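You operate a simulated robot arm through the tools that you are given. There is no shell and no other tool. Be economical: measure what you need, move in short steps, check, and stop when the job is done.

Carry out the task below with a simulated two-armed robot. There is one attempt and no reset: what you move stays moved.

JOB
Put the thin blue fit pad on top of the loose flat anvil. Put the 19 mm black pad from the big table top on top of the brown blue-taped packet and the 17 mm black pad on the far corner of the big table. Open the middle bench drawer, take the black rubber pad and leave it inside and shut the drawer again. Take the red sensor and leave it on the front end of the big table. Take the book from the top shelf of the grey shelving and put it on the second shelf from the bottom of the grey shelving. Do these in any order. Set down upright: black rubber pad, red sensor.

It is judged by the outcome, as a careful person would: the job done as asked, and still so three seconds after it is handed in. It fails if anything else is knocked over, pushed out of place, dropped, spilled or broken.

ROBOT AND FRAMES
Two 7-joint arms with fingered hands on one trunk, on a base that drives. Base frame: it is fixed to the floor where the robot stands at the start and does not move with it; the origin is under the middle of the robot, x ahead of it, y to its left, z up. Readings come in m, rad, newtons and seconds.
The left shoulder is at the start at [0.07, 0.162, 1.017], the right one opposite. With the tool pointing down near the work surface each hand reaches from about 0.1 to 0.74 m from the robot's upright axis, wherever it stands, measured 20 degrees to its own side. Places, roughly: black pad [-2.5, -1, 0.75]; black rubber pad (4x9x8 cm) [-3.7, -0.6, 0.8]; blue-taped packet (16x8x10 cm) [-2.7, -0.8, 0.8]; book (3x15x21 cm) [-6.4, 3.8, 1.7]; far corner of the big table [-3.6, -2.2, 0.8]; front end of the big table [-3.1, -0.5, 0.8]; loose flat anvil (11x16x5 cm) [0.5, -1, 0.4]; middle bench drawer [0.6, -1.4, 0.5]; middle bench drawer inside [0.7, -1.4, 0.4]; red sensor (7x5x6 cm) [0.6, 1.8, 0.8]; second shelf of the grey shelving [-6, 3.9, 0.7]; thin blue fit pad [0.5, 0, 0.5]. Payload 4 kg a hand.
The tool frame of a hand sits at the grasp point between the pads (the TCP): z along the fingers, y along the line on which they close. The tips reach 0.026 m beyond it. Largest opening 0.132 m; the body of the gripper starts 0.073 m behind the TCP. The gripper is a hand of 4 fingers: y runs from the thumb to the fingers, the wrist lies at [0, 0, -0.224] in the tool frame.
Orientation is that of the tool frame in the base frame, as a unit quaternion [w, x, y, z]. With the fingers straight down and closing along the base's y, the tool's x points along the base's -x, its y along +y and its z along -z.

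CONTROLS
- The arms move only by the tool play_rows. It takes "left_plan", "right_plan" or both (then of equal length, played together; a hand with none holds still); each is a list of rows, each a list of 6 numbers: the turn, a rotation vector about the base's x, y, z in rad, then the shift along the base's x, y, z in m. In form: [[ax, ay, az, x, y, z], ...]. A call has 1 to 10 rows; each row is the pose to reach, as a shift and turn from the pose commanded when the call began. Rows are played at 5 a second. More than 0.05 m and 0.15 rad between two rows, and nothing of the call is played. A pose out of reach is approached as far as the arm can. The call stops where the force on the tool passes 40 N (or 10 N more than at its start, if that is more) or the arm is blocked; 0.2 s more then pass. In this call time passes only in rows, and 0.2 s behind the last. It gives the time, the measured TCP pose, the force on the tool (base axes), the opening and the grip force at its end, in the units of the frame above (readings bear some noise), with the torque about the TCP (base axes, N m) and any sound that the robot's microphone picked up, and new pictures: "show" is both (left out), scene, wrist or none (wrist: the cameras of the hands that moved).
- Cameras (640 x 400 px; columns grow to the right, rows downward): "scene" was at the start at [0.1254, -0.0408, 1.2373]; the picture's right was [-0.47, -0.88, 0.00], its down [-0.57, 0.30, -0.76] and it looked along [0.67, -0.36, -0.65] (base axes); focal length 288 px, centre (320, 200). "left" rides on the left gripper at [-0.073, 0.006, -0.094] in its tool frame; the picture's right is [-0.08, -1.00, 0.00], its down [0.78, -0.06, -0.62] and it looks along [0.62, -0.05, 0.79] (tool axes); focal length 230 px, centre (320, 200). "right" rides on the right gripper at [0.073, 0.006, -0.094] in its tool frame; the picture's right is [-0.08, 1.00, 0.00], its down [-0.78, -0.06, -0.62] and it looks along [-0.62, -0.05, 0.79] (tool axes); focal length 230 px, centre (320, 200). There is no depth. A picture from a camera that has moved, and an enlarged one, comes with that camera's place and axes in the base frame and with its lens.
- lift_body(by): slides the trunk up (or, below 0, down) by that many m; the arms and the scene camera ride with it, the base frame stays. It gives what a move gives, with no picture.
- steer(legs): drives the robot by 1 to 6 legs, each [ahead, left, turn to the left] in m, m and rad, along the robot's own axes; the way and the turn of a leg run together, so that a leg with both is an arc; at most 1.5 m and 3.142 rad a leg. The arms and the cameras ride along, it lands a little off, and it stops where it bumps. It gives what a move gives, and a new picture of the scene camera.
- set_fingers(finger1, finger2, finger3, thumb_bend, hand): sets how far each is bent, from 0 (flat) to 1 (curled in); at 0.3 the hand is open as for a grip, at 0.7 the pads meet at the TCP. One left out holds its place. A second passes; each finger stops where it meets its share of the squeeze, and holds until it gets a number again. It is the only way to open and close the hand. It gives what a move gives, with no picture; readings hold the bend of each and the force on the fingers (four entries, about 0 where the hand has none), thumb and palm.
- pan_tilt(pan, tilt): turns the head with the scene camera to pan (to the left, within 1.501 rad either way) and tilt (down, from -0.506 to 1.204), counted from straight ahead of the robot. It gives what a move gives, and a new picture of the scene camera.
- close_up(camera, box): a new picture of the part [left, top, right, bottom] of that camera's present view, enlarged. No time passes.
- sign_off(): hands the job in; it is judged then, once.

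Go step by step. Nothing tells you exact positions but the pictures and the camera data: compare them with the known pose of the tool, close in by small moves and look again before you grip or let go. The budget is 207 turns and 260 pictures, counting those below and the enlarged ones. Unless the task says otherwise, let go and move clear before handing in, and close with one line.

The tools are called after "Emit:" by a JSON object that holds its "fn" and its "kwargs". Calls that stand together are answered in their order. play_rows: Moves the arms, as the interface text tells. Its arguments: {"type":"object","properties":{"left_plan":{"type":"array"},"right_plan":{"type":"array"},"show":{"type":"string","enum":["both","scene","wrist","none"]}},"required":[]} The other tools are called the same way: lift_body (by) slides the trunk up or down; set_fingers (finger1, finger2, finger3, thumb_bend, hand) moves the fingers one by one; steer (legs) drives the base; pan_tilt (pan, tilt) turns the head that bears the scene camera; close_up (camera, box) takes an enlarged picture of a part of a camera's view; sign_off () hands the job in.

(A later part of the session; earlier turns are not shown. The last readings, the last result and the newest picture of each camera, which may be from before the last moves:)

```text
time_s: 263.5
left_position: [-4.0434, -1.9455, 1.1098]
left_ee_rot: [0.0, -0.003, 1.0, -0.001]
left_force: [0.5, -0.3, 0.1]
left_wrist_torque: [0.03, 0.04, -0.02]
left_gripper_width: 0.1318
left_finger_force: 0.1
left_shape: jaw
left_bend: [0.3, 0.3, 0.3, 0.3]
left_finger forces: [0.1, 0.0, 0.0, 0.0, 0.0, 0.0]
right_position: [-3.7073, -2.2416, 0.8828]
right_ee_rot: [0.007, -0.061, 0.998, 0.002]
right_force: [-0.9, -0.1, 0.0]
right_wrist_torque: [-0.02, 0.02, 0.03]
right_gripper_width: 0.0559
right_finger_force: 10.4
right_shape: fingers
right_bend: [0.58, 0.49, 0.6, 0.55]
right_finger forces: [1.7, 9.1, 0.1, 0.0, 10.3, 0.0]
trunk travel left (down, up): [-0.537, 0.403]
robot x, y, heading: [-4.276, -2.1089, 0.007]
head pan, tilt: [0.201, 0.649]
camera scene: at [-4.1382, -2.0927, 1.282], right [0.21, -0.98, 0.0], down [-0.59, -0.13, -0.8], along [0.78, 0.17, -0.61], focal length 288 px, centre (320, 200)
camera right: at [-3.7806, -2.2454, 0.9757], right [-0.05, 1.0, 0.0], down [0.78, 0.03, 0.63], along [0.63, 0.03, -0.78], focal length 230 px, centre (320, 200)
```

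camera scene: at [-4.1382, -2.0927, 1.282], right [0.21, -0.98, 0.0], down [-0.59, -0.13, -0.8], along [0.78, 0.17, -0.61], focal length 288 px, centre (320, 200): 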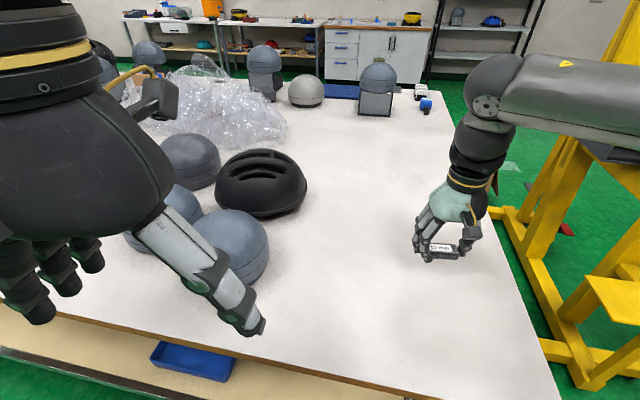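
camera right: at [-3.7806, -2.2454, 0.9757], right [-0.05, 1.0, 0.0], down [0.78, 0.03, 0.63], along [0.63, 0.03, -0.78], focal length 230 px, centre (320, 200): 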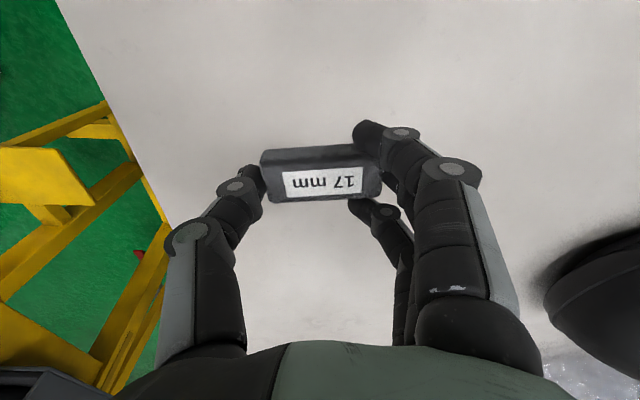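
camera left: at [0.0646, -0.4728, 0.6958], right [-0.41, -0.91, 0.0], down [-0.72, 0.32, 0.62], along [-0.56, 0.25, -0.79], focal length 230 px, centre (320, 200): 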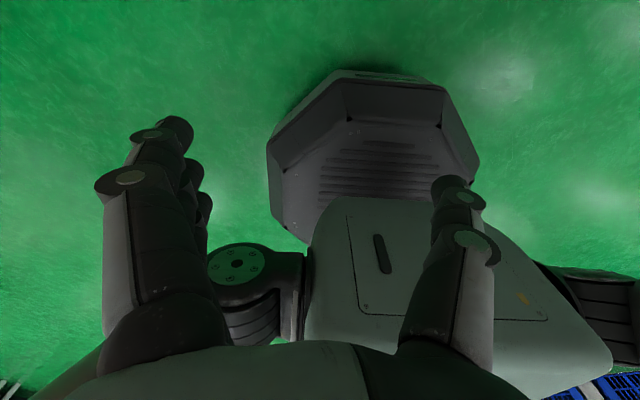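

Over free table at the far corner. Lowering to contact.

Emit:
{"fn": "play_rows", "kwargs": {"right_plan": [[0, 0, 0, 0, 0, -0.03], [0, 0, 0, 0, 0, -0.055], [0, 0, 0, 0, 0, -0.063], [0, 0, 0, 0, 0, -0.068], [0, 0, 0, 0, 0, -0.071]], "show": "wrist"}}

```text
time_s: 264.7
left_position: [-4.0464, -1.9452, 1.1103]
left_ee_rot: [0.001, -0.004, 1.0, 0.0]
left_force: [0.0, 0.4, -0.7]
left_wrist_torque: [-0.02, 0.02, 0.01]
left_gripper_width: 0.1318
left_finger_force: 0.0
left_shape: jaw
left_bend: [0.3, 0.3, 0.3, 0.3]
left_finger forces: [0.1, 0.1, 0.0, 0.0, 0.1, 0.1]
right_position: [-3.7093, -2.2407, 0.8127]
right_ee_rot: [0.008, -0.061, 0.998, 0.002]
right_force: [0.8, -1.2, 0.8]
right_wrist_torque: [0.02, -0.02, -0.02]
right_gripper_width: 0.0554
right_finger_force: 10.2
right_shape: fingers
right_bend: [0.58, 0.49, 0.6, 0.55]
right_finger forces: [1.5, 9.0, 0.1, 0.0, 10.2, 0.1]
trunk travel left (down, up): [-0.537, 0.403]
robot x, y, heading: [-4.2785, -2.1115, 0.01]
head pan, tilt: [0.201, 0.649]
camera right: at [-3.7826, -2.2455, 0.906], right [-0.04, 1.0, 0.0], down [0.78, 0.03, 0.63], along [0.63, 0.03, -0.78], focal length 230 px, centre (320, 200)
```

right: 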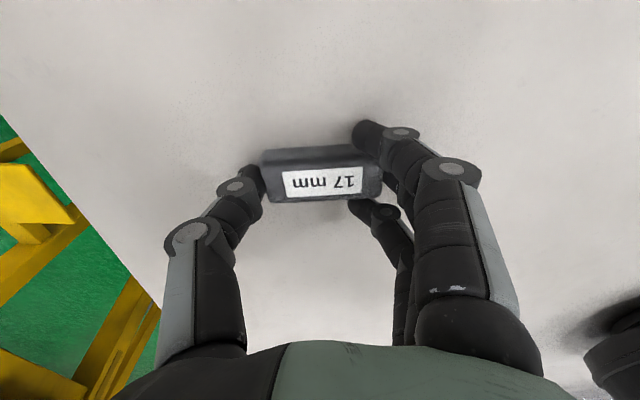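

Emit:
{"fn": "play_rows", "kwargs": {"right_plan": [[0, 0, 0, 0, 0, -0.002], [0, 0, 0, 0, 0, -0.004], [0, 0, 0, 0, 0, -0.006]], "show": "none"}}

Emit:
{"fn": "set_fingers", "kwargs": {"hand": "right", "finger1": 0.5, "finger2": 0.46, "finger3": 0.5, "thumb_bend": 0.5}}

Emit:
{"fn": "play_rows", "kwargs": {"right_plan": [[0, 0, 0, 0, 0, 0.008]], "show": "none"}}

Emit:
{"fn": "set_fingers", "kwargs": {"hand": "right", "finger1": 0.4, "finger2": 0.4, "finger3": 0.4, "thumb_bend": 0.4}}

Emit:
{"fn": "play_rows", "kwargs": {"right_plan": [[0, 0, 0, 0, 0, 0.03], [0, 0, 0, 0, 0, 0.07], [0, 0, 0, -0.03, 0, 0.1], [0, 0, 0, -0.07, 0, 0.13], [0, 0, 0, -0.11, 0, 0.15], [0, 0, 0, -0.15, 0.02, 0.16], [0, 0, 0, -0.19, 0.04, 0.16]]}}

```text
time_s: 265.5
left_position: [-4.049, -1.9441, 1.1109]
left_ee_rot: [0.002, -0.003, 1.0, 0.001]
left_force: [-0.1, 0.2, -0.1]
left_wrist_torque: [-0.01, 0.0, 0.0]
left_gripper_width: 0.1316
left_finger_force: 0.0
left_shape: jaw
left_bend: [0.3, 0.3, 0.3, 0.3]
left_finger forces: [0.0, 0.0, 0.0, 0.1, 0.0, 0.0]
right_position: [-3.7095, -2.2405, 0.8125]
right_ee_rot: [0.013, -0.06, 0.998, 0.002]
right_force: [5.3, -1.0, 38.7]
right_wrist_torque: [0.07, 0.21, -0.04]
right_gripper_width: 0.0554
right_finger_force: 27.3
right_shape: fingers
right_bend: [0.6, 0.52, 0.6, 0.56]
right_finger forces: [9.1, 21.6, 0.1, 0.0, 23.3, 0.0]
trunk travel left (down, up): [-0.537, 0.403]
robot x, y, heading: [-4.2763, -2.1074, 0.013]
head pan, tilt: [0.201, 0.649]
```

```text
time_s: 266.5
left_position: [-4.0496, -1.9442, 1.1109]
left_ee_rot: [0.003, -0.004, 1.0, 0.001]
left_force: [0.1, -0.4, 0.3]
left_wrist_torque: [0.02, -0.01, -0.01]
left_gripper_width: 0.132
left_finger_force: 0.1
left_shape: jaw
left_bend: [0.3, 0.3, 0.3, 0.3]
left_finger forces: [0.1, 0.0, 0.1, 0.0, 0.1, 0.0]
right_position: [-3.7111, -2.239, 0.813]
right_ee_rot: [0.013, -0.061, 0.998, 0.001]
right_force: [8.1, -0.5, 47.9]
right_wrist_torque: [-1.46, -0.04, 0.46]
right_gripper_width: 0.0592
right_finger_force: 24.7
right_shape: fingers
right_bend: [0.59, 0.46, 0.51, 0.52]
right_finger forces: [11.3, 0.4, 0.8, 0.1, 36.4, 0.0]
trunk travel left (down, up): [-0.537, 0.403]
robot x, y, heading: [-4.2727, -2.1093, 0.009]
head pan, tilt: [0.201, 0.649]
```

```text
time_s: 266.9
left_position: [-4.0464, -1.945, 1.1103]
left_ee_rot: [0.0, -0.002, 1.0, 0.0]
left_force: [-0.2, 0.0, 0.4]
left_wrist_torque: [-0.02, 0.03, 0.01]
left_gripper_width: 0.1318
left_finger_force: 0.1
left_shape: jaw
left_bend: [0.3, 0.3, 0.3, 0.3]
left_finger forces: [0.1, 0.0, 0.0, 0.0, 0.1, 0.1]
right_position: [-3.7103, -2.2426, 0.8135]
right_ee_rot: [0.005, -0.061, 0.998, 0.001]
right_force: [2.8, 0.2, 9.8]
right_wrist_torque: [-0.15, -0.03, 0.1]
right_gripper_width: 0.064
right_finger_force: 6.8
right_shape: fingers
right_bend: [0.54, 0.45, 0.5, 0.5]
right_finger forces: [5.1, 1.1, 1.1, 0.0, 6.1, 0.1]
trunk travel left (down, up): [-0.537, 0.403]
robot x, y, heading: [-4.2774, -2.1085, 0.01]
head pan, tilt: [0.201, 0.649]
```

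```text
time_s: 267.9
left_position: [-4.0455, -1.9456, 1.1108]
left_ee_rot: [0.001, -0.004, 1.0, 0.0]
left_force: [-0.6, 0.2, -0.2]
left_wrist_torque: [-0.01, 0.01, -0.01]
left_gripper_width: 0.1319
left_finger_force: 0.0
left_shape: jaw
left_bend: [0.3, 0.3, 0.3, 0.3]
left_finger forces: [0.0, 0.0, 0.0, 0.0, 0.0, 0.0]
right_position: [-3.7089, -2.2419, 0.8151]
right_ee_rot: [0.008, -0.061, 0.998, 0.002]
right_force: [-0.2, -0.4, -0.3]
right_wrist_torque: [0.02, -0.01, -0.02]
right_gripper_width: 0.103
right_finger_force: 0.0
right_shape: fingers
right_bend: [0.4, 0.4, 0.4, 0.4]
right_finger forces: [0.0, 0.0, 0.1, 0.0, 0.1, 0.0]
trunk travel left (down, up): [-0.537, 0.403]
robot x, y, heading: [-4.2723, -2.1152, 0.01]
head pan, tilt: [0.201, 0.649]
```

```text
time_s: 269.5
left_position: [-4.045, -1.9442, 1.11]
left_ee_rot: [0.001, -0.004, 1.0, 0.0]
left_force: [0.1, 0.3, -0.7]
left_wrist_torque: [0.0, -0.04, -0.03]
left_gripper_width: 0.1318
left_finger_force: 0.1
left_shape: jaw
left_bend: [0.3, 0.3, 0.3, 0.3]
left_finger forces: [0.0, 0.0, 0.0, 0.0, 0.0, 0.0]
right_position: [-3.9007, -2.2012, 0.9746]
right_ee_rot: [0.008, -0.061, 0.998, 0.002]
right_force: [0.2, -0.3, -0.2]
right_wrist_torque: [0.01, -0.02, 0.0]
right_gripper_width: 0.1032
right_finger_force: 0.0
right_shape: fingers
right_bend: [0.4, 0.4, 0.4, 0.4]
right_finger forces: [0.0, 0.0, 0.0, 0.0, 0.0, 0.1]
trunk travel left (down, up): [-0.537, 0.403]
robot x, y, heading: [-4.2749, -2.1096, 0.01]
head pan, tilt: [0.201, 0.649]
camera scene: at [-4.1407, -2.0922, 1.2823], right [0.21, -0.98, 0.0], down [-0.59, -0.13, -0.8], along [0.78, 0.17, -0.6], focal length 288 px, centre (320, 200)
camera right: at [-3.974, -2.2046, 1.0681], right [-0.04, 1.0, 0.0], down [0.78, 0.03, 0.63], along [0.63, 0.03, -0.78], focal length 230 px, centre (320, 200)
```

scene: 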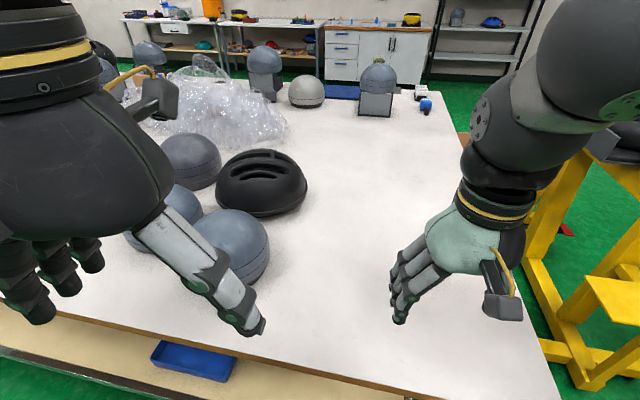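
right: 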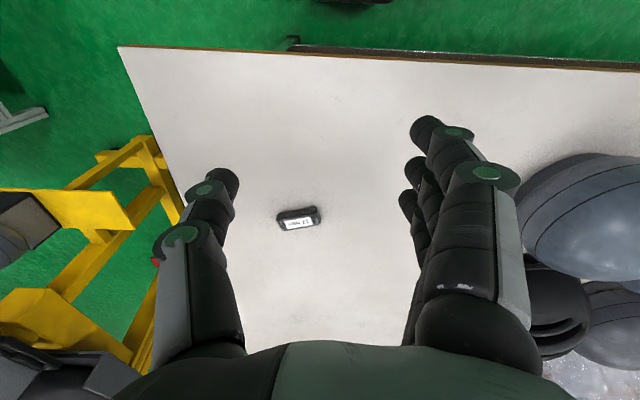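

The 17 mm pad lies at the far corner. Next the book: drive back up the aisle and toward the grey shelving.

Emit:
{"fn": "steer", "kwargs": {"legs": [[-0.35, 0, 0], [0, 1.5, 0], [0, 1.4, 0], [0, 0, 1.56], [1.2, 0, 0]]}}

Emit:
{"fn": "pan_tilt", "kwargs": {"pan": 0.5, "tilt": 0.15}}

```text
time_s: 294.9
left_position: [-4.7882, 2.2295, 1.1094]
left_ee_rot: [0.001, -0.702, 0.712, 0.001]
left_force: [0.3, -0.1, 0.7]
left_wrist_torque: [-0.02, 0.0, 0.01]
left_gripper_width: 0.1319
left_finger_force: 0.0
left_shape: jaw
left_bend: [0.3, 0.3, 0.3, 0.3]
left_finger forces: [0.0, 0.1, 0.1, 0.1, 0.0, 0.0]
right_position: [-4.5298, 2.3698, 0.9753]
right_ee_rot: [-0.005, 0.742, -0.67, -0.006]
right_force: [0.8, 0.0, 1.2]
right_wrist_torque: [0.02, -0.02, 0.01]
right_gripper_width: 0.1033
right_finger_force: 0.1
right_shape: fingers
right_bend: [0.4, 0.4, 0.4, 0.4]
right_finger forces: [0.0, 0.0, 0.1, 0.0, 0.0, 0.0]
trunk travel left (down, up): [-0.537, 0.403]
robot x, y, heading: [-4.6305, 1.9951, 1.558]
head pan, tilt: [0.201, 0.649]
camera scene: at [-4.6434, 2.13, 1.2822], right [0.98, 0.19, 0.0], down [0.11, -0.59, -0.8], along [-0.15, 0.78, -0.6], focal length 288 px, centre (320, 200)
```

scene: 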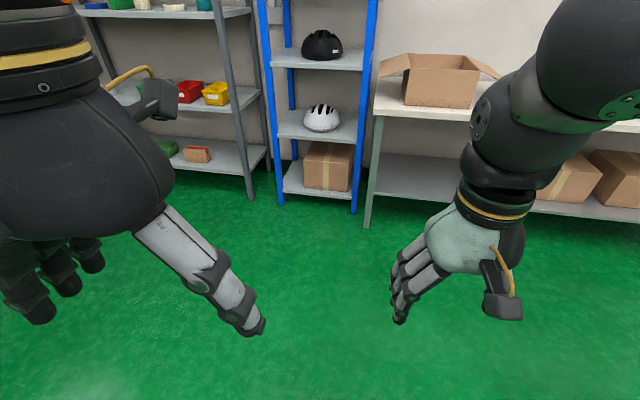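

```text
time_s: 295.9
left_position: [-4.7878, 2.2284, 1.1107]
left_ee_rot: [0.0, -0.702, 0.712, 0.0]
left_force: [-1.2, 0.6, -1.2]
left_wrist_torque: [-0.02, 0.02, 0.0]
left_gripper_width: 0.1322
left_finger_force: 0.0
left_shape: jaw
left_bend: [0.3, 0.3, 0.3, 0.3]
left_finger forces: [0.0, 0.0, 0.1, 0.0, 0.1, 0.0]
right_position: [-4.5299, 2.3693, 0.9744]
right_ee_rot: [-0.005, 0.742, -0.67, -0.006]
right_force: [-0.3, -0.1, 0.4]
right_wrist_torque: [0.04, 0.01, 0.03]
right_gripper_width: 0.1032
right_finger_force: 0.0
right_shape: fingers
right_bend: [0.4, 0.4, 0.4, 0.4]
right_finger forces: [0.1, 0.0, 0.0, 0.0, 0.1, 0.1]
trunk travel left (down, up): [-0.537, 0.403]
robot x, y, heading: [-4.6301, 1.9917, 1.561]
head pan, tilt: [0.499, 0.15]
camera scene: at [-4.6705, 2.1266, 1.3279], right [0.88, 0.47, 0.0], down [0.07, -0.13, -0.99], along [-0.46, 0.87, -0.15], focal length 288 px, centre (320, 200)
```

scene: 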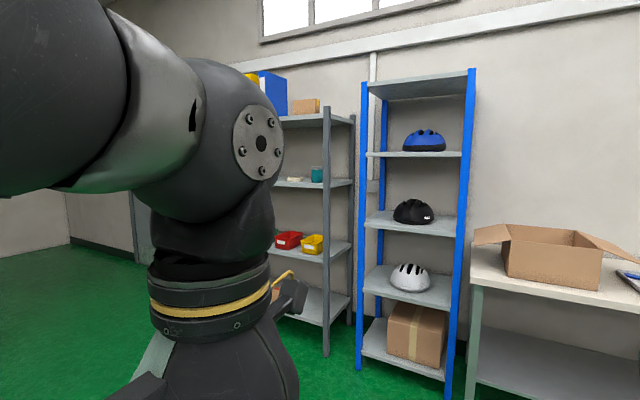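

The grey shelving is to the left. Strafe left in front of it and raise the trunk.

Emit:
{"fn": "steer", "kwargs": {"legs": [[0, 1.3, 0]]}}

Emit:
{"fn": "lift_body", "kwargs": {"by": 0.4}}

Emit:
{"fn": "pan_tilt", "kwargs": {"pan": 0.05, "tilt": 0.2}}

```text
time_s: 302.4
left_position: [-6.0885, 2.2403, 1.1107]
left_ee_rot: [0.0, -0.703, 0.711, 0.001]
left_force: [0.1, -0.3, -0.4]
left_wrist_torque: [0.01, 0.01, 0.02]
left_gripper_width: 0.1319
left_finger_force: 0.1
left_shape: jaw
left_bend: [0.3, 0.3, 0.3, 0.3]
left_finger forces: [0.0, 0.0, 0.0, 0.1, 0.0, 0.1]
right_position: [-5.8321, 2.3833, 0.9759]
right_ee_rot: [-0.004, 0.743, -0.669, -0.007]
right_force: [0.7, 0.2, 0.7]
right_wrist_torque: [0.05, 0.0, 0.02]
right_gripper_width: 0.1033
right_finger_force: 0.1
right_shape: fingers
right_bend: [0.4, 0.4, 0.4, 0.4]
right_finger forces: [0.0, 0.0, 0.0, 0.0, 0.0, 0.0]
trunk travel left (down, up): [-0.537, 0.403]
robot x, y, heading: [-5.9315, 2.0051, 1.565]
head pan, tilt: [0.499, 0.15]
camera scene: at [-5.9714, 2.1388, 1.328], right [0.88, 0.47, 0.0], down [0.07, -0.13, -0.99], along [-0.47, 0.87, -0.15], focal length 288 px, centre (320, 200)
```

scene: 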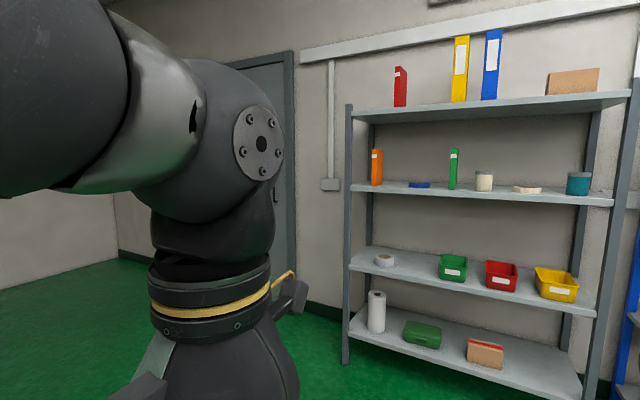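

```text
time_s: 306.2
left_position: [-6.0884, 2.2418, 1.5091]
left_ee_rot: [0.0, -0.703, 0.711, 0.001]
left_force: [0.2, -0.7, 0.5]
left_wrist_torque: [-0.02, 0.0, 0.0]
left_gripper_width: 0.1317
left_finger_force: 0.0
left_shape: jaw
left_bend: [0.3, 0.3, 0.3, 0.3]
left_finger forces: [0.0, 0.1, 0.0, 0.0, 0.0, 0.1]
right_position: [-5.8315, 2.382, 1.374]
right_ee_rot: [-0.004, 0.744, -0.668, -0.007]
right_force: [-0.5, 0.0, -0.5]
right_wrist_torque: [-0.02, 0.01, 0.0]
right_gripper_width: 0.1033
right_finger_force: 0.2
right_shape: fingers
right_bend: [0.4, 0.4, 0.4, 0.4]
right_finger forces: [0.0, 0.1, 0.0, 0.0, 0.0, 0.1]
trunk travel left (down, up): [-0.937, 0.003]
robot x, y, heading: [-5.925, 2.0062, 1.562]
head pan, tilt: [0.499, 0.15]
```

```text
time_s: 307.1
left_position: [-6.0898, 2.2404, 1.5112]
left_ee_rot: [0.001, -0.703, 0.711, 0.0]
left_force: [0.2, 0.1, -0.1]
left_wrist_torque: [0.02, -0.02, 0.02]
left_gripper_width: 0.132
left_finger_force: 0.1
left_shape: jaw
left_bend: [0.3, 0.3, 0.3, 0.3]
left_finger forces: [0.1, 0.0, 0.0, 0.0, 0.0, 0.0]
right_position: [-5.8315, 2.3831, 1.375]
right_ee_rot: [-0.004, 0.744, -0.668, -0.006]
right_force: [-0.8, -0.2, -0.1]
right_wrist_torque: [0.0, -0.03, 0.0]
right_gripper_width: 0.103
right_finger_force: 0.0
right_shape: fingers
right_bend: [0.4, 0.4, 0.4, 0.4]
right_finger forces: [0.1, 0.1, 0.0, 0.0, 0.0, 0.1]
trunk travel left (down, up): [-0.937, 0.003]
robot x, y, heading: [-5.9298, 2.0075, 1.566]
head pan, tilt: [0.051, 0.201]
camera scene: at [-5.9316, 2.1502, 1.7233], right [1.0, 0.04, 0.0], down [0.01, -0.2, -0.98], along [-0.04, 0.98, -0.2], focal length 288 px, centre (320, 200)
```

scene: 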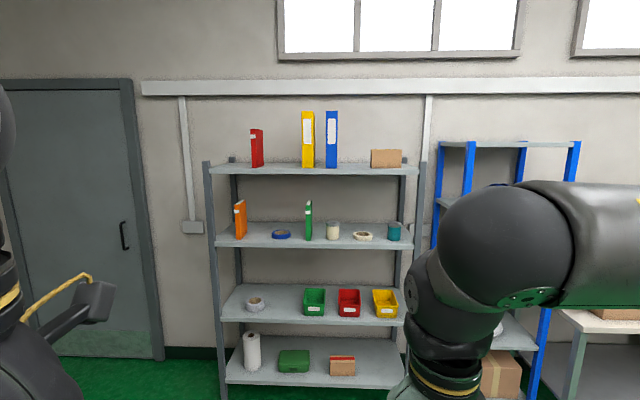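

The red book stands at about x −6.36 on the top shelf (surface ~1.58, front edge y ≈ 3.68); the second shelf from the bottom has free room between the tape roll and green bin. I'll pitch the right hand horizontal and align with the book.

Emit:
{"fn": "play_rows", "kwargs": {"right_plan": [[0, 0, -0.11, 0, 0.01, 0.02]], "show": "none"}}

Emit:
{"fn": "play_rows", "kwargs": {"right_plan": [[0.15, 0, 0, 0, 0.025, 0.02], [0.3, 0, 0, 0, 0.05, 0.04], [0.45, 0, 0, 0, 0.075, 0.06], [0.6, 0, 0, 0, 0.1, 0.08], [0.75, 0, 0, 0, 0.125, 0.1], [0.9, 0, 0, 0, 0.15, 0.12], [1.05, 0, 0, 0, 0.175, 0.14], [1.2, 0, 0, 0, 0.2, 0.16], [1.35, 0, 0, 0, 0.22, 0.18], [1.5, 0, 0, 0, 0.24, 0.2]], "show": "none"}}

Emit:
{"fn": "play_rows", "kwargs": {"right_plan": [[0.07, 0, 0, 0, 0.0, 0.03], [0.07, 0, 0, 0, 0, 0.07], [0.07, 0, 0, 0, 0, 0.11], [0.07, 0, 0, 0, 0, 0.145]], "show": "none"}}

Emit:
{"fn": "steer", "kwargs": {"legs": [[0, 0.52, 0], [0.6, 0, 0]]}}

Emit:
{"fn": "close_up", "kwargs": {"camera": "right", "box": [0, 0, 640, 400]}}

```text
time_s: 307.5
left_position: [-6.0905, 2.2402, 1.5107]
left_ee_rot: [-0.001, -0.703, 0.711, 0.001]
left_force: [-1.0, -0.8, 1.0]
left_wrist_torque: [-0.03, 0.03, 0.02]
left_gripper_width: 0.1321
left_finger_force: 0.0
left_shape: jaw
left_bend: [0.3, 0.3, 0.3, 0.3]
left_finger forces: [0.0, 0.0, 0.0, 0.0, 0.0, 0.1]
right_position: [-5.8304, 2.393, 1.3952]
right_ee_rot: [0.005, -0.706, 0.708, 0.006]
right_force: [1.1, 0.4, -0.1]
right_wrist_torque: [0.01, 0.04, 0.0]
right_gripper_width: 0.1031
right_finger_force: 0.1
right_shape: fingers
right_bend: [0.4, 0.4, 0.4, 0.4]
right_finger forces: [0.0, 0.0, 0.0, 0.0, 0.0, 0.0]
trunk travel left (down, up): [-0.937, 0.003]
robot x, y, heading: [-5.927, 2.0074, 1.564]
head pan, tilt: [0.051, 0.201]
```

```text
time_s: 309.7
left_position: [-6.0894, 2.2425, 1.509]
left_ee_rot: [0.0, -0.703, 0.711, 0.0]
left_force: [-0.1, 0.4, 0.3]
left_wrist_torque: [0.01, 0.05, -0.01]
left_gripper_width: 0.1321
left_finger_force: 0.1
left_shape: jaw
left_bend: [0.3, 0.3, 0.3, 0.3]
left_finger forces: [0.1, 0.2, 0.0, 0.0, 0.0, 0.1]
right_position: [-5.8306, 2.6339, 1.5946]
right_ee_rot: [0.485, -0.513, 0.514, 0.487]
right_force: [0.6, 0.3, 0.3]
right_wrist_torque: [0.02, 0.0, 0.0]
right_gripper_width: 0.1029
right_finger_force: 0.1
right_shape: fingers
right_bend: [0.4, 0.4, 0.4, 0.4]
right_finger forces: [0.0, 0.0, 0.1, 0.0, 0.1, 0.0]
trunk travel left (down, up): [-0.937, 0.003]
robot x, y, heading: [-5.9302, 2.0058, 1.566]
head pan, tilt: [0.051, 0.201]
```

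```text
time_s: 310.7
left_position: [-6.0905, 2.2405, 1.5113]
left_ee_rot: [0.001, -0.704, 0.711, 0.0]
left_force: [-0.1, -0.4, 0.1]
left_wrist_torque: [0.02, 0.0, 0.0]
left_gripper_width: 0.132
left_finger_force: 0.1
left_shape: jaw
left_bend: [0.3, 0.3, 0.3, 0.3]
left_finger forces: [0.0, 0.0, 0.0, 0.0, 0.0, 0.0]
right_position: [-5.8297, 2.6321, 1.7404]
right_ee_rot: [0.503, -0.495, 0.497, 0.505]
right_force: [0.1, 0.3, -0.1]
right_wrist_torque: [0.03, 0.01, -0.02]
right_gripper_width: 0.1033
right_finger_force: 0.1
right_shape: fingers
right_bend: [0.4, 0.4, 0.4, 0.4]
right_finger forces: [0.0, 0.0, 0.0, 0.0, 0.1, 0.2]
trunk travel left (down, up): [-0.937, 0.003]
robot x, y, heading: [-5.9256, 2.0079, 1.566]
head pan, tilt: [0.051, 0.201]
```

```text
time_s: 316.8
left_position: [-6.6057, 2.8396, 1.5104]
left_ee_rot: [0.002, -0.703, 0.711, 0.001]
left_force: [-0.6, -0.2, 0.2]
left_wrist_torque: [0.03, 0.01, -0.01]
left_gripper_width: 0.1319
left_finger_force: 0.2
left_shape: jaw
left_bend: [0.3, 0.3, 0.3, 0.3]
left_finger forces: [0.0, 0.1, 0.0, 0.0, 0.1, 0.0]
right_position: [-6.3459, 3.2317, 1.7397]
right_ee_rot: [0.503, -0.495, 0.497, 0.505]
right_force: [0.7, -0.8, 0.9]
right_wrist_torque: [-0.03, 0.02, 0.02]
right_gripper_width: 0.1031
right_finger_force: 0.0
right_shape: fingers
right_bend: [0.4, 0.4, 0.4, 0.4]
right_finger forces: [0.0, 0.0, 0.0, 0.0, 0.1, 0.0]
trunk travel left (down, up): [-0.937, 0.003]
robot x, y, heading: [-6.4495, 2.6052, 1.563]
head pan, tilt: [0.051, 0.201]
camera scene: at [-6.4486, 2.7486, 1.7235], right [1.0, 0.04, 0.0], down [0.01, -0.2, -0.98], along [-0.04, 0.98, -0.2], focal length 288 px, centre (320, 200)
```

scene: 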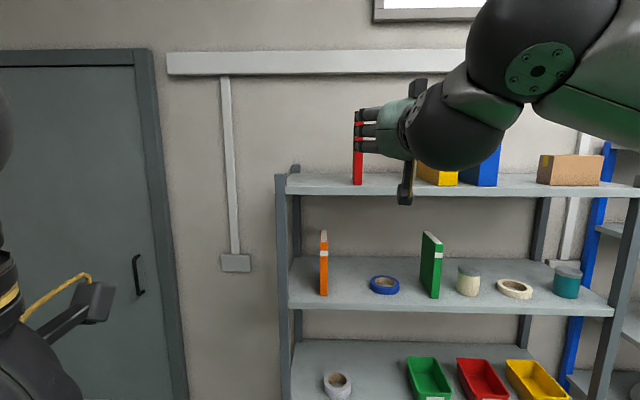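

```text
1.00 times, centred on (320, 200) of right (not enlarged: the box is as wide or as high as the picture)
camera zoom: at [-6.3519, 3.1379, 1.6667], right [-1.0, 0.0, 0.08], down [0.07, -0.63, 0.77], along [0.05, 0.78, 0.63], focal length 230 px, centre (320, 200)
```

zoom: 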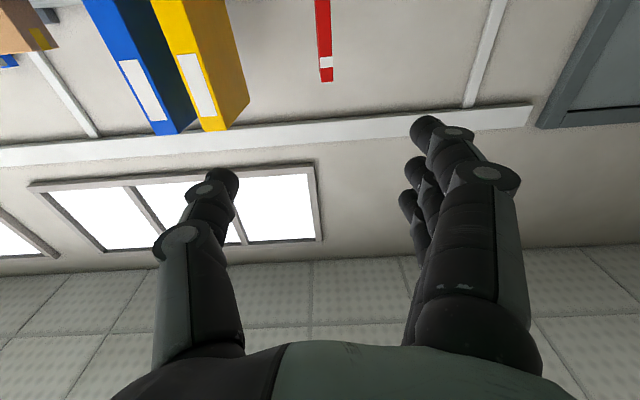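

The book's spine is at x ≈ −6.358, y ≈ 3.71. Driving in 0.4 m and shifting slightly left.

Emit:
{"fn": "steer", "kwargs": {"legs": [[0.4, 0, 0]]}}

Emit:
{"fn": "play_rows", "kwargs": {"right_plan": [[0, 0, 0, -0.01, 0, 0]]}}

```text
time_s: 319.3
left_position: [-6.6043, 3.2409, 1.5107]
left_ee_rot: [0.002, -0.704, 0.71, 0.001]
left_force: [-0.1, -0.6, 0.3]
left_wrist_torque: [0.04, -0.03, 0.01]
left_gripper_width: 0.1322
left_finger_force: 0.1
left_shape: jaw
left_bend: [0.3, 0.3, 0.3, 0.3]
left_finger forces: [0.0, 0.0, 0.0, 0.0, 0.0, 0.0]
right_position: [-6.3452, 3.6315, 1.7406]
right_ee_rot: [0.502, -0.496, 0.495, 0.506]
right_force: [-0.2, 0.2, 0.5]
right_wrist_torque: [-0.01, -0.02, -0.02]
right_gripper_width: 0.1034
right_finger_force: 0.0
right_shape: fingers
right_bend: [0.4, 0.4, 0.4, 0.4]
right_finger forces: [0.0, 0.0, 0.1, 0.1, 0.0, 0.0]
trunk travel left (down, up): [-0.937, 0.003]
robot x, y, heading: [-6.4429, 3.0153, 1.567]
head pan, tilt: [0.051, 0.201]
camera scene: at [-6.4462, 3.1507, 1.7237], right [1.0, 0.04, 0.0], down [0.01, -0.2, -0.98], along [-0.04, 0.98, -0.2], focal length 288 px, centre (320, 200)
```

scene: 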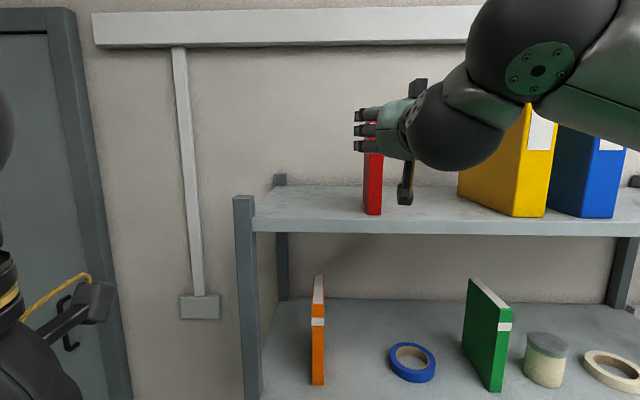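

```text
time_s: 319.7
left_position: [-6.6046, 3.2458, 1.5084]
left_ee_rot: [0.001, -0.704, 0.711, 0.0]
left_force: [0.0, 0.3, 1.1]
left_wrist_torque: [-0.02, 0.04, -0.01]
left_gripper_width: 0.1318
left_finger_force: 0.1
left_shape: jaw
left_bend: [0.3, 0.3, 0.3, 0.3]
left_finger forces: [0.0, 0.0, 0.0, 0.0, 0.1, 0.1]
right_position: [-6.357, 3.639, 1.7397]
right_ee_rot: [0.503, -0.495, 0.496, 0.506]
right_force: [0.6, -0.1, 0.3]
right_wrist_torque: [-0.01, -0.02, -0.02]
right_gripper_width: 0.1031
right_finger_force: 0.0
right_shape: fingers
right_bend: [0.4, 0.4, 0.4, 0.4]
right_finger forces: [0.1, 0.0, 0.0, 0.0, 0.1, 0.0]
trunk travel left (down, up): [-0.937, 0.003]
robot x, y, heading: [-6.442, 3.0126, 1.567]
head pan, tilt: [0.051, 0.201]
camera scene: at [-6.4471, 3.1562, 1.7231], right [1.0, 0.04, 0.0], down [0.01, -0.2, -0.98], along [-0.04, 0.98, -0.2], focal length 288 px, centre (320, 200)
camera right: at [-6.361, 3.5452, 1.6656], right [-1.0, -0.01, 0.08], down [0.07, -0.63, 0.78], along [0.05, 0.78, 0.63], focal length 230 px, centre (320, 200)
```

scene: 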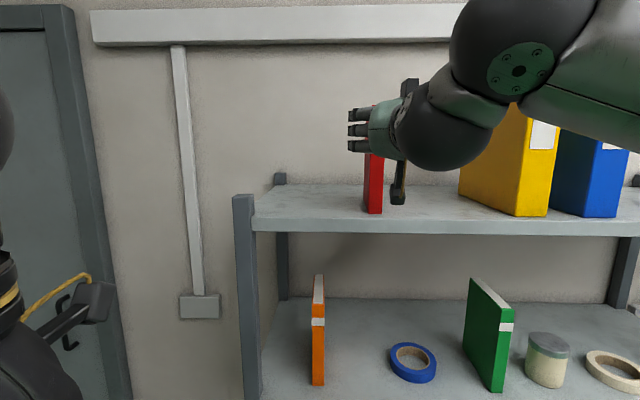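
right: 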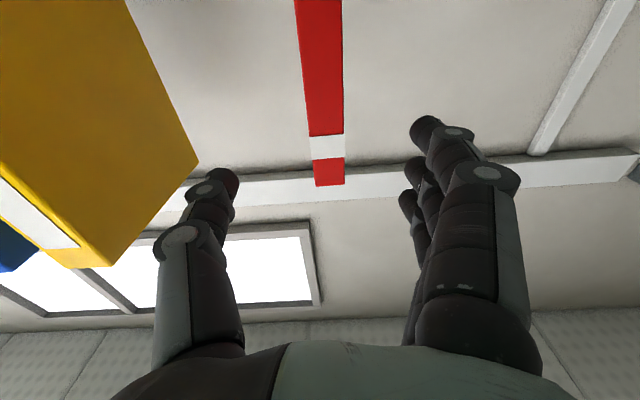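

Spine confirmed at y 3.7245, top z 1.793. Advancing so the fingers straddle the book.

Emit:
{"fn": "play_rows", "kwargs": {"right_plan": [[0, 0, 0, -0.002, 0.035, 0], [0, 0, 0, -0.003, 0.07, 0], [0, 0, 0, -0.003, 0.1, 0], [0, 0, 0, -0.003, 0.125, 0], [0, 0, 0, -0.003, 0.134, 0]]}}

```text
time_s: 320.9
left_position: [-6.6031, 3.2464, 1.5094]
left_ee_rot: [0.0, -0.704, 0.71, 0.001]
left_force: [-0.9, 0.3, -0.4]
left_wrist_torque: [-0.05, 0.02, 0.01]
left_gripper_width: 0.1322
left_finger_force: 0.1
left_shape: jaw
left_bend: [0.3, 0.3, 0.3, 0.3]
left_finger forces: [0.1, 0.0, 0.0, 0.0, 0.0, 0.0]
right_position: [-6.358, 3.7725, 1.7376]
right_ee_rot: [0.502, -0.496, 0.497, 0.505]
right_force: [-0.1, -0.1, -0.6]
right_wrist_torque: [0.02, 0.0, 0.01]
right_gripper_width: 0.1033
right_finger_force: 0.1
right_shape: fingers
right_bend: [0.4, 0.4, 0.4, 0.4]
right_finger forces: [0.1, 0.0, 0.0, 0.0, 0.0, 0.1]
trunk travel left (down, up): [-0.937, 0.003]
robot x, y, heading: [-6.4405, 3.0154, 1.561]
head pan, tilt: [0.051, 0.201]
camera scene: at [-6.446, 3.1565, 1.7231], right [1.0, 0.04, 0.0], down [0.01, -0.2, -0.98], along [-0.04, 0.98, -0.2], focal length 288 px, centre (320, 200)
camera right: at [-6.3628, 3.6802, 1.6647], right [-1.0, 0.0, 0.08], down [0.07, -0.63, 0.78], along [0.05, 0.78, 0.63], focal length 230 px, centre (320, 200)
```

scene: 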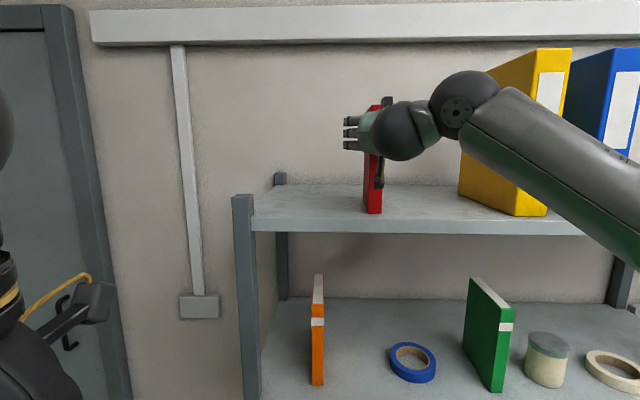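
right: 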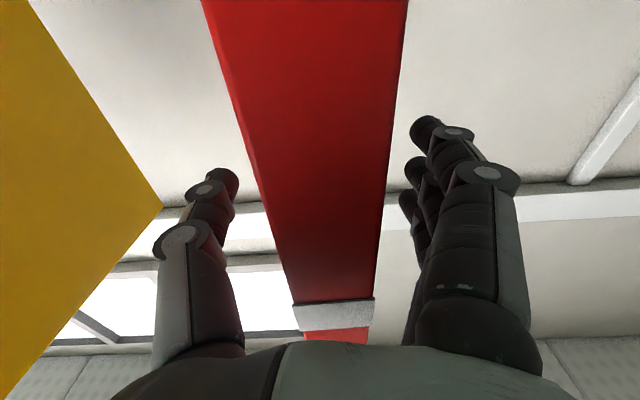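

The book is between thumb and fingers. Closing.

Emit:
{"fn": "set_fingers", "kwargs": {"hand": "right", "finger1": 0.75, "finger2": 0.75, "finger3": 0.75, "thumb_bend": 0.75}}

Emit:
{"fn": "play_rows", "kwargs": {"right_plan": [[0, 0, 0, 0, 0, 0.01], [0, 0, 0, 0, 0, 0.02]]}}

```text
time_s: 321.9
left_position: [-6.6044, 3.2444, 1.5107]
left_ee_rot: [0.001, -0.704, 0.71, 0.0]
left_force: [0.2, -0.3, 0.2]
left_wrist_torque: [0.03, 0.0, -0.01]
left_gripper_width: 0.132
left_finger_force: 0.1
left_shape: jaw
left_bend: [0.3, 0.3, 0.3, 0.3]
left_finger forces: [0.0, 0.0, 0.1, 0.0, 0.0, 0.1]
right_position: [-6.3586, 3.7706, 1.7397]
right_ee_rot: [0.502, -0.496, 0.496, 0.505]
right_force: [-1.0, 1.2, 1.5]
right_wrist_torque: [0.03, -0.06, -0.07]
right_gripper_width: 0.0308
right_finger_force: 23.3
right_shape: fingers
right_bend: [0.71, 0.71, 0.71, 0.65]
right_finger forces: [7.4, 7.9, 8.4, 0.0, 23.6, 0.0]
trunk travel left (down, up): [-0.937, 0.003]
robot x, y, heading: [-6.4421, 3.0091, 1.565]
head pan, tilt: [0.051, 0.201]
```

```text
time_s: 322.5
left_position: [-6.6038, 3.2458, 1.511]
left_ee_rot: [0.0, -0.704, 0.71, 0.001]
left_force: [-1.2, 0.8, 0.6]
left_wrist_torque: [0.02, 0.0, 0.01]
left_gripper_width: 0.1319
left_finger_force: 0.1
left_shape: jaw
left_bend: [0.3, 0.3, 0.3, 0.3]
left_finger forces: [0.0, 0.0, 0.1, 0.1, 0.0, 0.0]
right_position: [-6.3589, 3.7708, 1.7597]
right_ee_rot: [0.502, -0.497, 0.496, 0.506]
right_force: [0.9, 0.3, -3.5]
right_wrist_torque: [-0.05, 0.03, -0.02]
right_gripper_width: 0.0309
right_finger_force: 24.4
right_shape: fingers
right_bend: [0.72, 0.71, 0.71, 0.65]
right_finger forces: [8.2, 8.1, 7.9, 0.1, 23.9, 0.0]
trunk travel left (down, up): [-0.937, 0.003]
robot x, y, heading: [-6.4422, 3.012, 1.567]
head pan, tilt: [0.051, 0.201]
camera scene: at [-6.4466, 3.155, 1.7232], right [1.0, 0.04, 0.0], down [0.01, -0.2, -0.98], along [-0.04, 0.98, -0.2], focal length 288 px, centre (320, 200)
camera right: at [-6.3631, 3.6783, 1.6851], right [-1.0, 0.0, 0.08], down [0.07, -0.63, 0.78], along [0.05, 0.78, 0.63], focal length 230 px, centre (320, 200)
```

scene: 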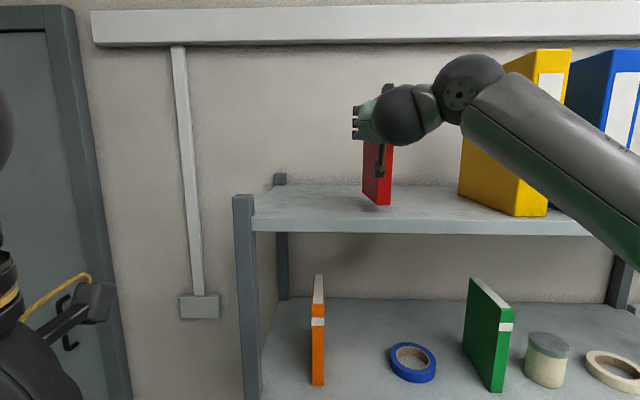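
right: 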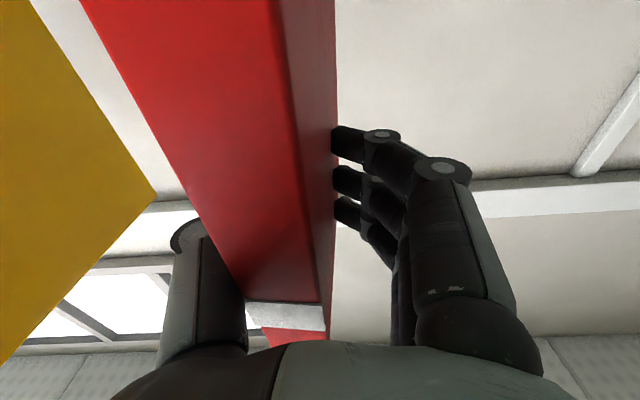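

The book is lifted off. Backing straight out, then lowering the trunk 0.8 m to the lower shelf level.

Emit:
{"fn": "steer", "kwargs": {"legs": [[-0.5, 0, 0]]}}

Emit:
{"fn": "lift_body", "kwargs": {"by": -0.4}}

Emit:
{"fn": "lift_body", "kwargs": {"by": -0.35}}

Emit:
{"fn": "pan_tilt", "kwargs": {"pan": 0.0, "tilt": 0.35}}

```text
time_s: 325.4
left_position: [-6.607, 2.7518, 1.5084]
left_ee_rot: [-0.001, -0.703, 0.711, 0.0]
left_force: [-0.7, 0.5, 0.1]
left_wrist_torque: [-0.05, 0.06, -0.03]
left_gripper_width: 0.1319
left_finger_force: 0.1
left_shape: jaw
left_bend: [0.3, 0.3, 0.3, 0.3]
left_finger forces: [0.0, 0.0, 0.0, 0.0, 0.0, 0.0]
right_position: [-6.3617, 3.2782, 1.7572]
right_ee_rot: [0.501, -0.498, 0.497, 0.505]
right_force: [0.3, -0.3, -3.9]
right_wrist_torque: [-0.03, 0.02, 0.03]
right_gripper_width: 0.031
right_finger_force: 24.1
right_shape: fingers
right_bend: [0.72, 0.71, 0.71, 0.65]
right_finger forces: [8.1, 8.2, 7.8, 0.0, 24.1, 0.0]
trunk travel left (down, up): [-0.937, 0.003]
robot x, y, heading: [-6.4482, 2.5157, 1.564]
head pan, tilt: [0.051, 0.201]
camera scene: at [-6.449, 2.6616, 1.7229], right [1.0, 0.04, 0.0], down [0.01, -0.2, -0.98], along [-0.04, 0.98, -0.2], focal length 288 px, centre (320, 200)
```

scene: 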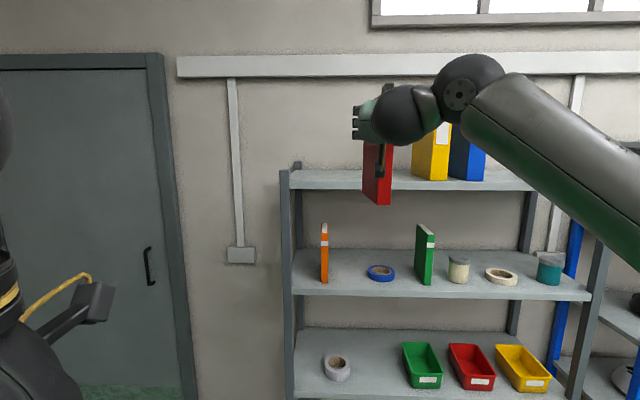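

```text
time_s: 329.2
left_position: [-6.6071, 2.7481, 1.1102]
left_ee_rot: [0.001, -0.703, 0.711, 0.001]
left_force: [0.0, -0.7, -0.5]
left_wrist_torque: [-0.03, 0.01, -0.02]
left_gripper_width: 0.132
left_finger_force: 0.0
left_shape: jaw
left_bend: [0.3, 0.3, 0.3, 0.3]
left_finger forces: [0.0, 0.1, 0.0, 0.0, 0.0, 0.0]
right_position: [-6.3595, 3.2743, 1.3578]
right_ee_rot: [0.502, -0.497, 0.497, 0.505]
right_force: [-0.7, -0.4, -3.6]
right_wrist_torque: [-0.06, 0.02, -0.01]
right_gripper_width: 0.0307
right_finger_force: 24.0
right_shape: fingers
right_bend: [0.72, 0.71, 0.71, 0.65]
right_finger forces: [8.2, 8.1, 7.9, 0.0, 24.1, 0.1]
trunk travel left (down, up): [-0.537, 0.403]
robot x, y, heading: [-6.4457, 2.5159, 1.559]
head pan, tilt: [0.051, 0.201]
```

```text
time_s: 332.6
left_position: [-6.6073, 2.7478, 0.7597]
left_ee_rot: [0.001, -0.703, 0.711, 0.001]
left_force: [0.6, -0.2, 0.4]
left_wrist_torque: [0.04, -0.03, 0.0]
left_gripper_width: 0.132
left_finger_force: 0.1
left_shape: jaw
left_bend: [0.3, 0.3, 0.3, 0.3]
left_finger forces: [0.1, 0.1, 0.1, 0.0, 0.1, 0.1]
right_position: [-6.3603, 3.2739, 1.008]
right_ee_rot: [0.501, -0.497, 0.496, 0.506]
right_force: [0.1, 0.2, -3.9]
right_wrist_torque: [-0.12, 0.02, 0.02]
right_gripper_width: 0.0312
right_finger_force: 24.2
right_shape: fingers
right_bend: [0.72, 0.71, 0.71, 0.65]
right_finger forces: [8.1, 8.2, 7.9, 0.0, 24.2, 0.0]
trunk travel left (down, up): [-0.187, 0.753]
robot x, y, heading: [-6.4433, 2.5153, 1.563]
head pan, tilt: [0.051, 0.201]
```

```text
time_s: 333.3
left_position: [-6.6065, 2.7487, 0.7615]
left_ee_rot: [0.001, -0.703, 0.711, 0.001]
left_force: [0.6, -0.1, 0.0]
left_wrist_torque: [0.02, -0.01, 0.01]
left_gripper_width: 0.1318
left_finger_force: 0.0
left_shape: jaw
left_bend: [0.3, 0.3, 0.3, 0.3]
left_finger forces: [0.0, 0.0, 0.0, 0.0, 0.0, 0.0]
right_position: [-6.3597, 3.2751, 1.0086]
right_ee_rot: [0.502, -0.497, 0.497, 0.505]
right_force: [-0.4, -0.6, -4.1]
right_wrist_torque: [-0.09, 0.01, 0.01]
right_gripper_width: 0.0312
right_finger_force: 23.9
right_shape: fingers
right_bend: [0.72, 0.71, 0.71, 0.65]
right_finger forces: [8.1, 8.2, 7.9, 0.0, 24.3, 0.0]
trunk travel left (down, up): [-0.187, 0.753]
robot x, y, heading: [-6.447, 2.5115, 1.561]
head pan, tilt: [0.0, 0.351]
camera scene: at [-6.4444, 2.658, 0.9592], right [1.0, -0.01, 0.0], down [0.0, -0.34, -0.94], along [0.01, 0.94, -0.34], focal length 288 px, centre (320, 200)
```

scene: 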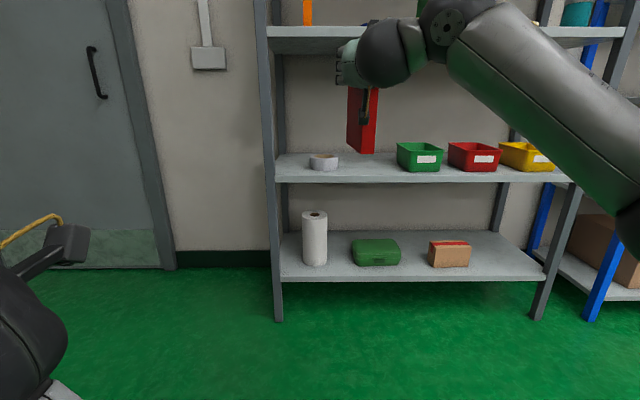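

The book hangs straight. The free slot on the second shelf is between the tape roll (x<−6.35) and green bin (x>−6.12). Shift right 0.12, lower 0.1, and drive in part way.

Emit:
{"fn": "lift_body", "kwargs": {"by": -0.1}}

Emit:
{"fn": "steer", "kwargs": {"legs": [[0, -0.12, 0.008], [0.25, 0, 0]]}}

Emit:
{"fn": "pan_tilt", "kwargs": {"pan": -0.1, "tilt": 0.2}}

```text
time_s: 334.7
left_position: [-6.6064, 2.7485, 0.6592]
left_ee_rot: [0.001, -0.703, 0.711, 0.0]
left_force: [1.0, 0.0, -0.2]
left_wrist_torque: [0.02, 0.01, 0.01]
left_gripper_width: 0.1319
left_finger_force: 0.1
left_shape: jaw
left_bend: [0.3, 0.3, 0.3, 0.3]
left_finger forces: [0.1, 0.0, 0.0, 0.0, 0.0, 0.0]
right_position: [-6.3605, 3.2733, 0.9086]
right_ee_rot: [0.502, -0.497, 0.496, 0.505]
right_force: [-0.2, 0.2, -2.9]
right_wrist_torque: [-0.05, 0.0, 0.03]
right_gripper_width: 0.0309
right_finger_force: 24.3
right_shape: fingers
right_bend: [0.72, 0.71, 0.71, 0.65]
right_finger forces: [8.2, 8.2, 8.0, 0.0, 24.1, 0.0]
trunk travel left (down, up): [-0.087, 0.853]
robot x, y, heading: [-6.4441, 2.5117, 1.565]
head pan, tilt: [0.0, 0.351]
```

```text
time_s: 337.3
left_position: [-6.4896, 2.9943, 0.6602]
left_ee_rot: [0.001, -0.706, 0.708, 0.001]
left_force: [-0.2, 0.5, 0.4]
left_wrist_torque: [0.0, 0.02, 0.02]
left_gripper_width: 0.132
left_finger_force: 0.0
left_shape: jaw
left_bend: [0.3, 0.3, 0.3, 0.3]
left_finger forces: [0.0, 0.0, 0.0, 0.0, 0.0, 0.0]
right_position: [-6.2474, 3.5221, 0.9083]
right_ee_rot: [0.5, -0.499, 0.495, 0.507]
right_force: [-0.8, 0.1, -3.8]
right_wrist_torque: [-0.03, 0.01, -0.01]
right_gripper_width: 0.0312
right_finger_force: 24.3
right_shape: fingers
right_bend: [0.72, 0.71, 0.72, 0.65]
right_finger forces: [8.1, 8.0, 7.9, 0.0, 24.1, 0.0]
trunk travel left (down, up): [-0.087, 0.853]
robot x, y, heading: [-6.3273, 2.7626, 1.574]
head pan, tilt: [0.0, 0.351]
camera scene: at [-6.3259, 2.9049, 0.8591], right [1.0, 0.0, 0.0], down [0.0, -0.34, -0.94], along [0.0, 0.94, -0.34], focal length 288 px, centre (320, 200)
```

scene: 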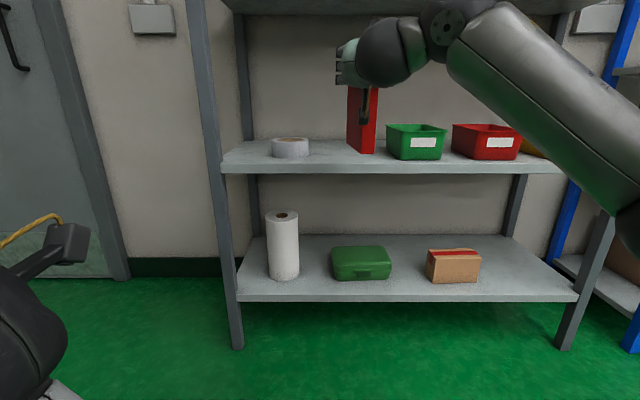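

```text
time_s: 338.0
left_position: [-6.4882, 2.9933, 0.6603]
left_ee_rot: [-0.001, 0.707, -0.707, -0.001]
left_force: [0.2, -0.5, 0.1]
left_wrist_torque: [-0.02, -0.01, 0.02]
left_gripper_width: 0.132
left_finger_force: 0.0
left_shape: jaw
left_bend: [0.3, 0.3, 0.3, 0.3]
left_finger forces: [0.0, 0.0, 0.1, 0.0, 0.0, 0.1]
right_position: [-6.2478, 3.5211, 0.9083]
right_ee_rot: [0.5, -0.499, 0.494, 0.508]
right_force: [-0.4, -0.3, -3.7]
right_wrist_torque: [-0.09, 0.02, 0.0]
right_gripper_width: 0.0313
right_finger_force: 23.4
right_shape: fingers
right_bend: [0.72, 0.71, 0.72, 0.65]
right_finger forces: [8.1, 8.0, 7.9, 0.0, 24.0, 0.0]
trunk travel left (down, up): [-0.087, 0.853]
robot x, y, heading: [-6.3242, 2.7623, 1.57]
head pan, tilt: [-0.099, 0.201]
camera scene: at [-6.3167, 2.9043, 0.8731], right [1.0, -0.1, 0.0], down [-0.02, -0.2, -0.98], along [0.1, 0.97, -0.2], focal length 288 px, centre (320, 200)
```

scene: 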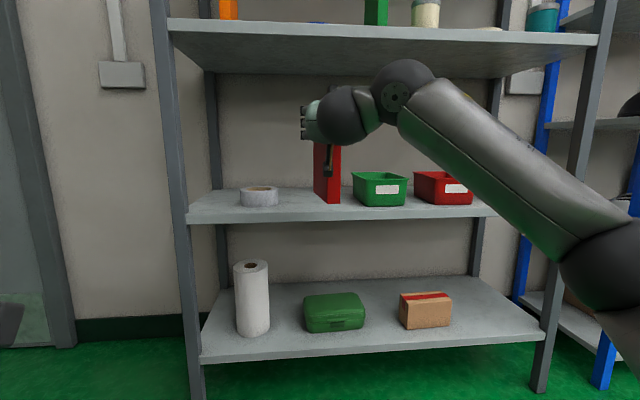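

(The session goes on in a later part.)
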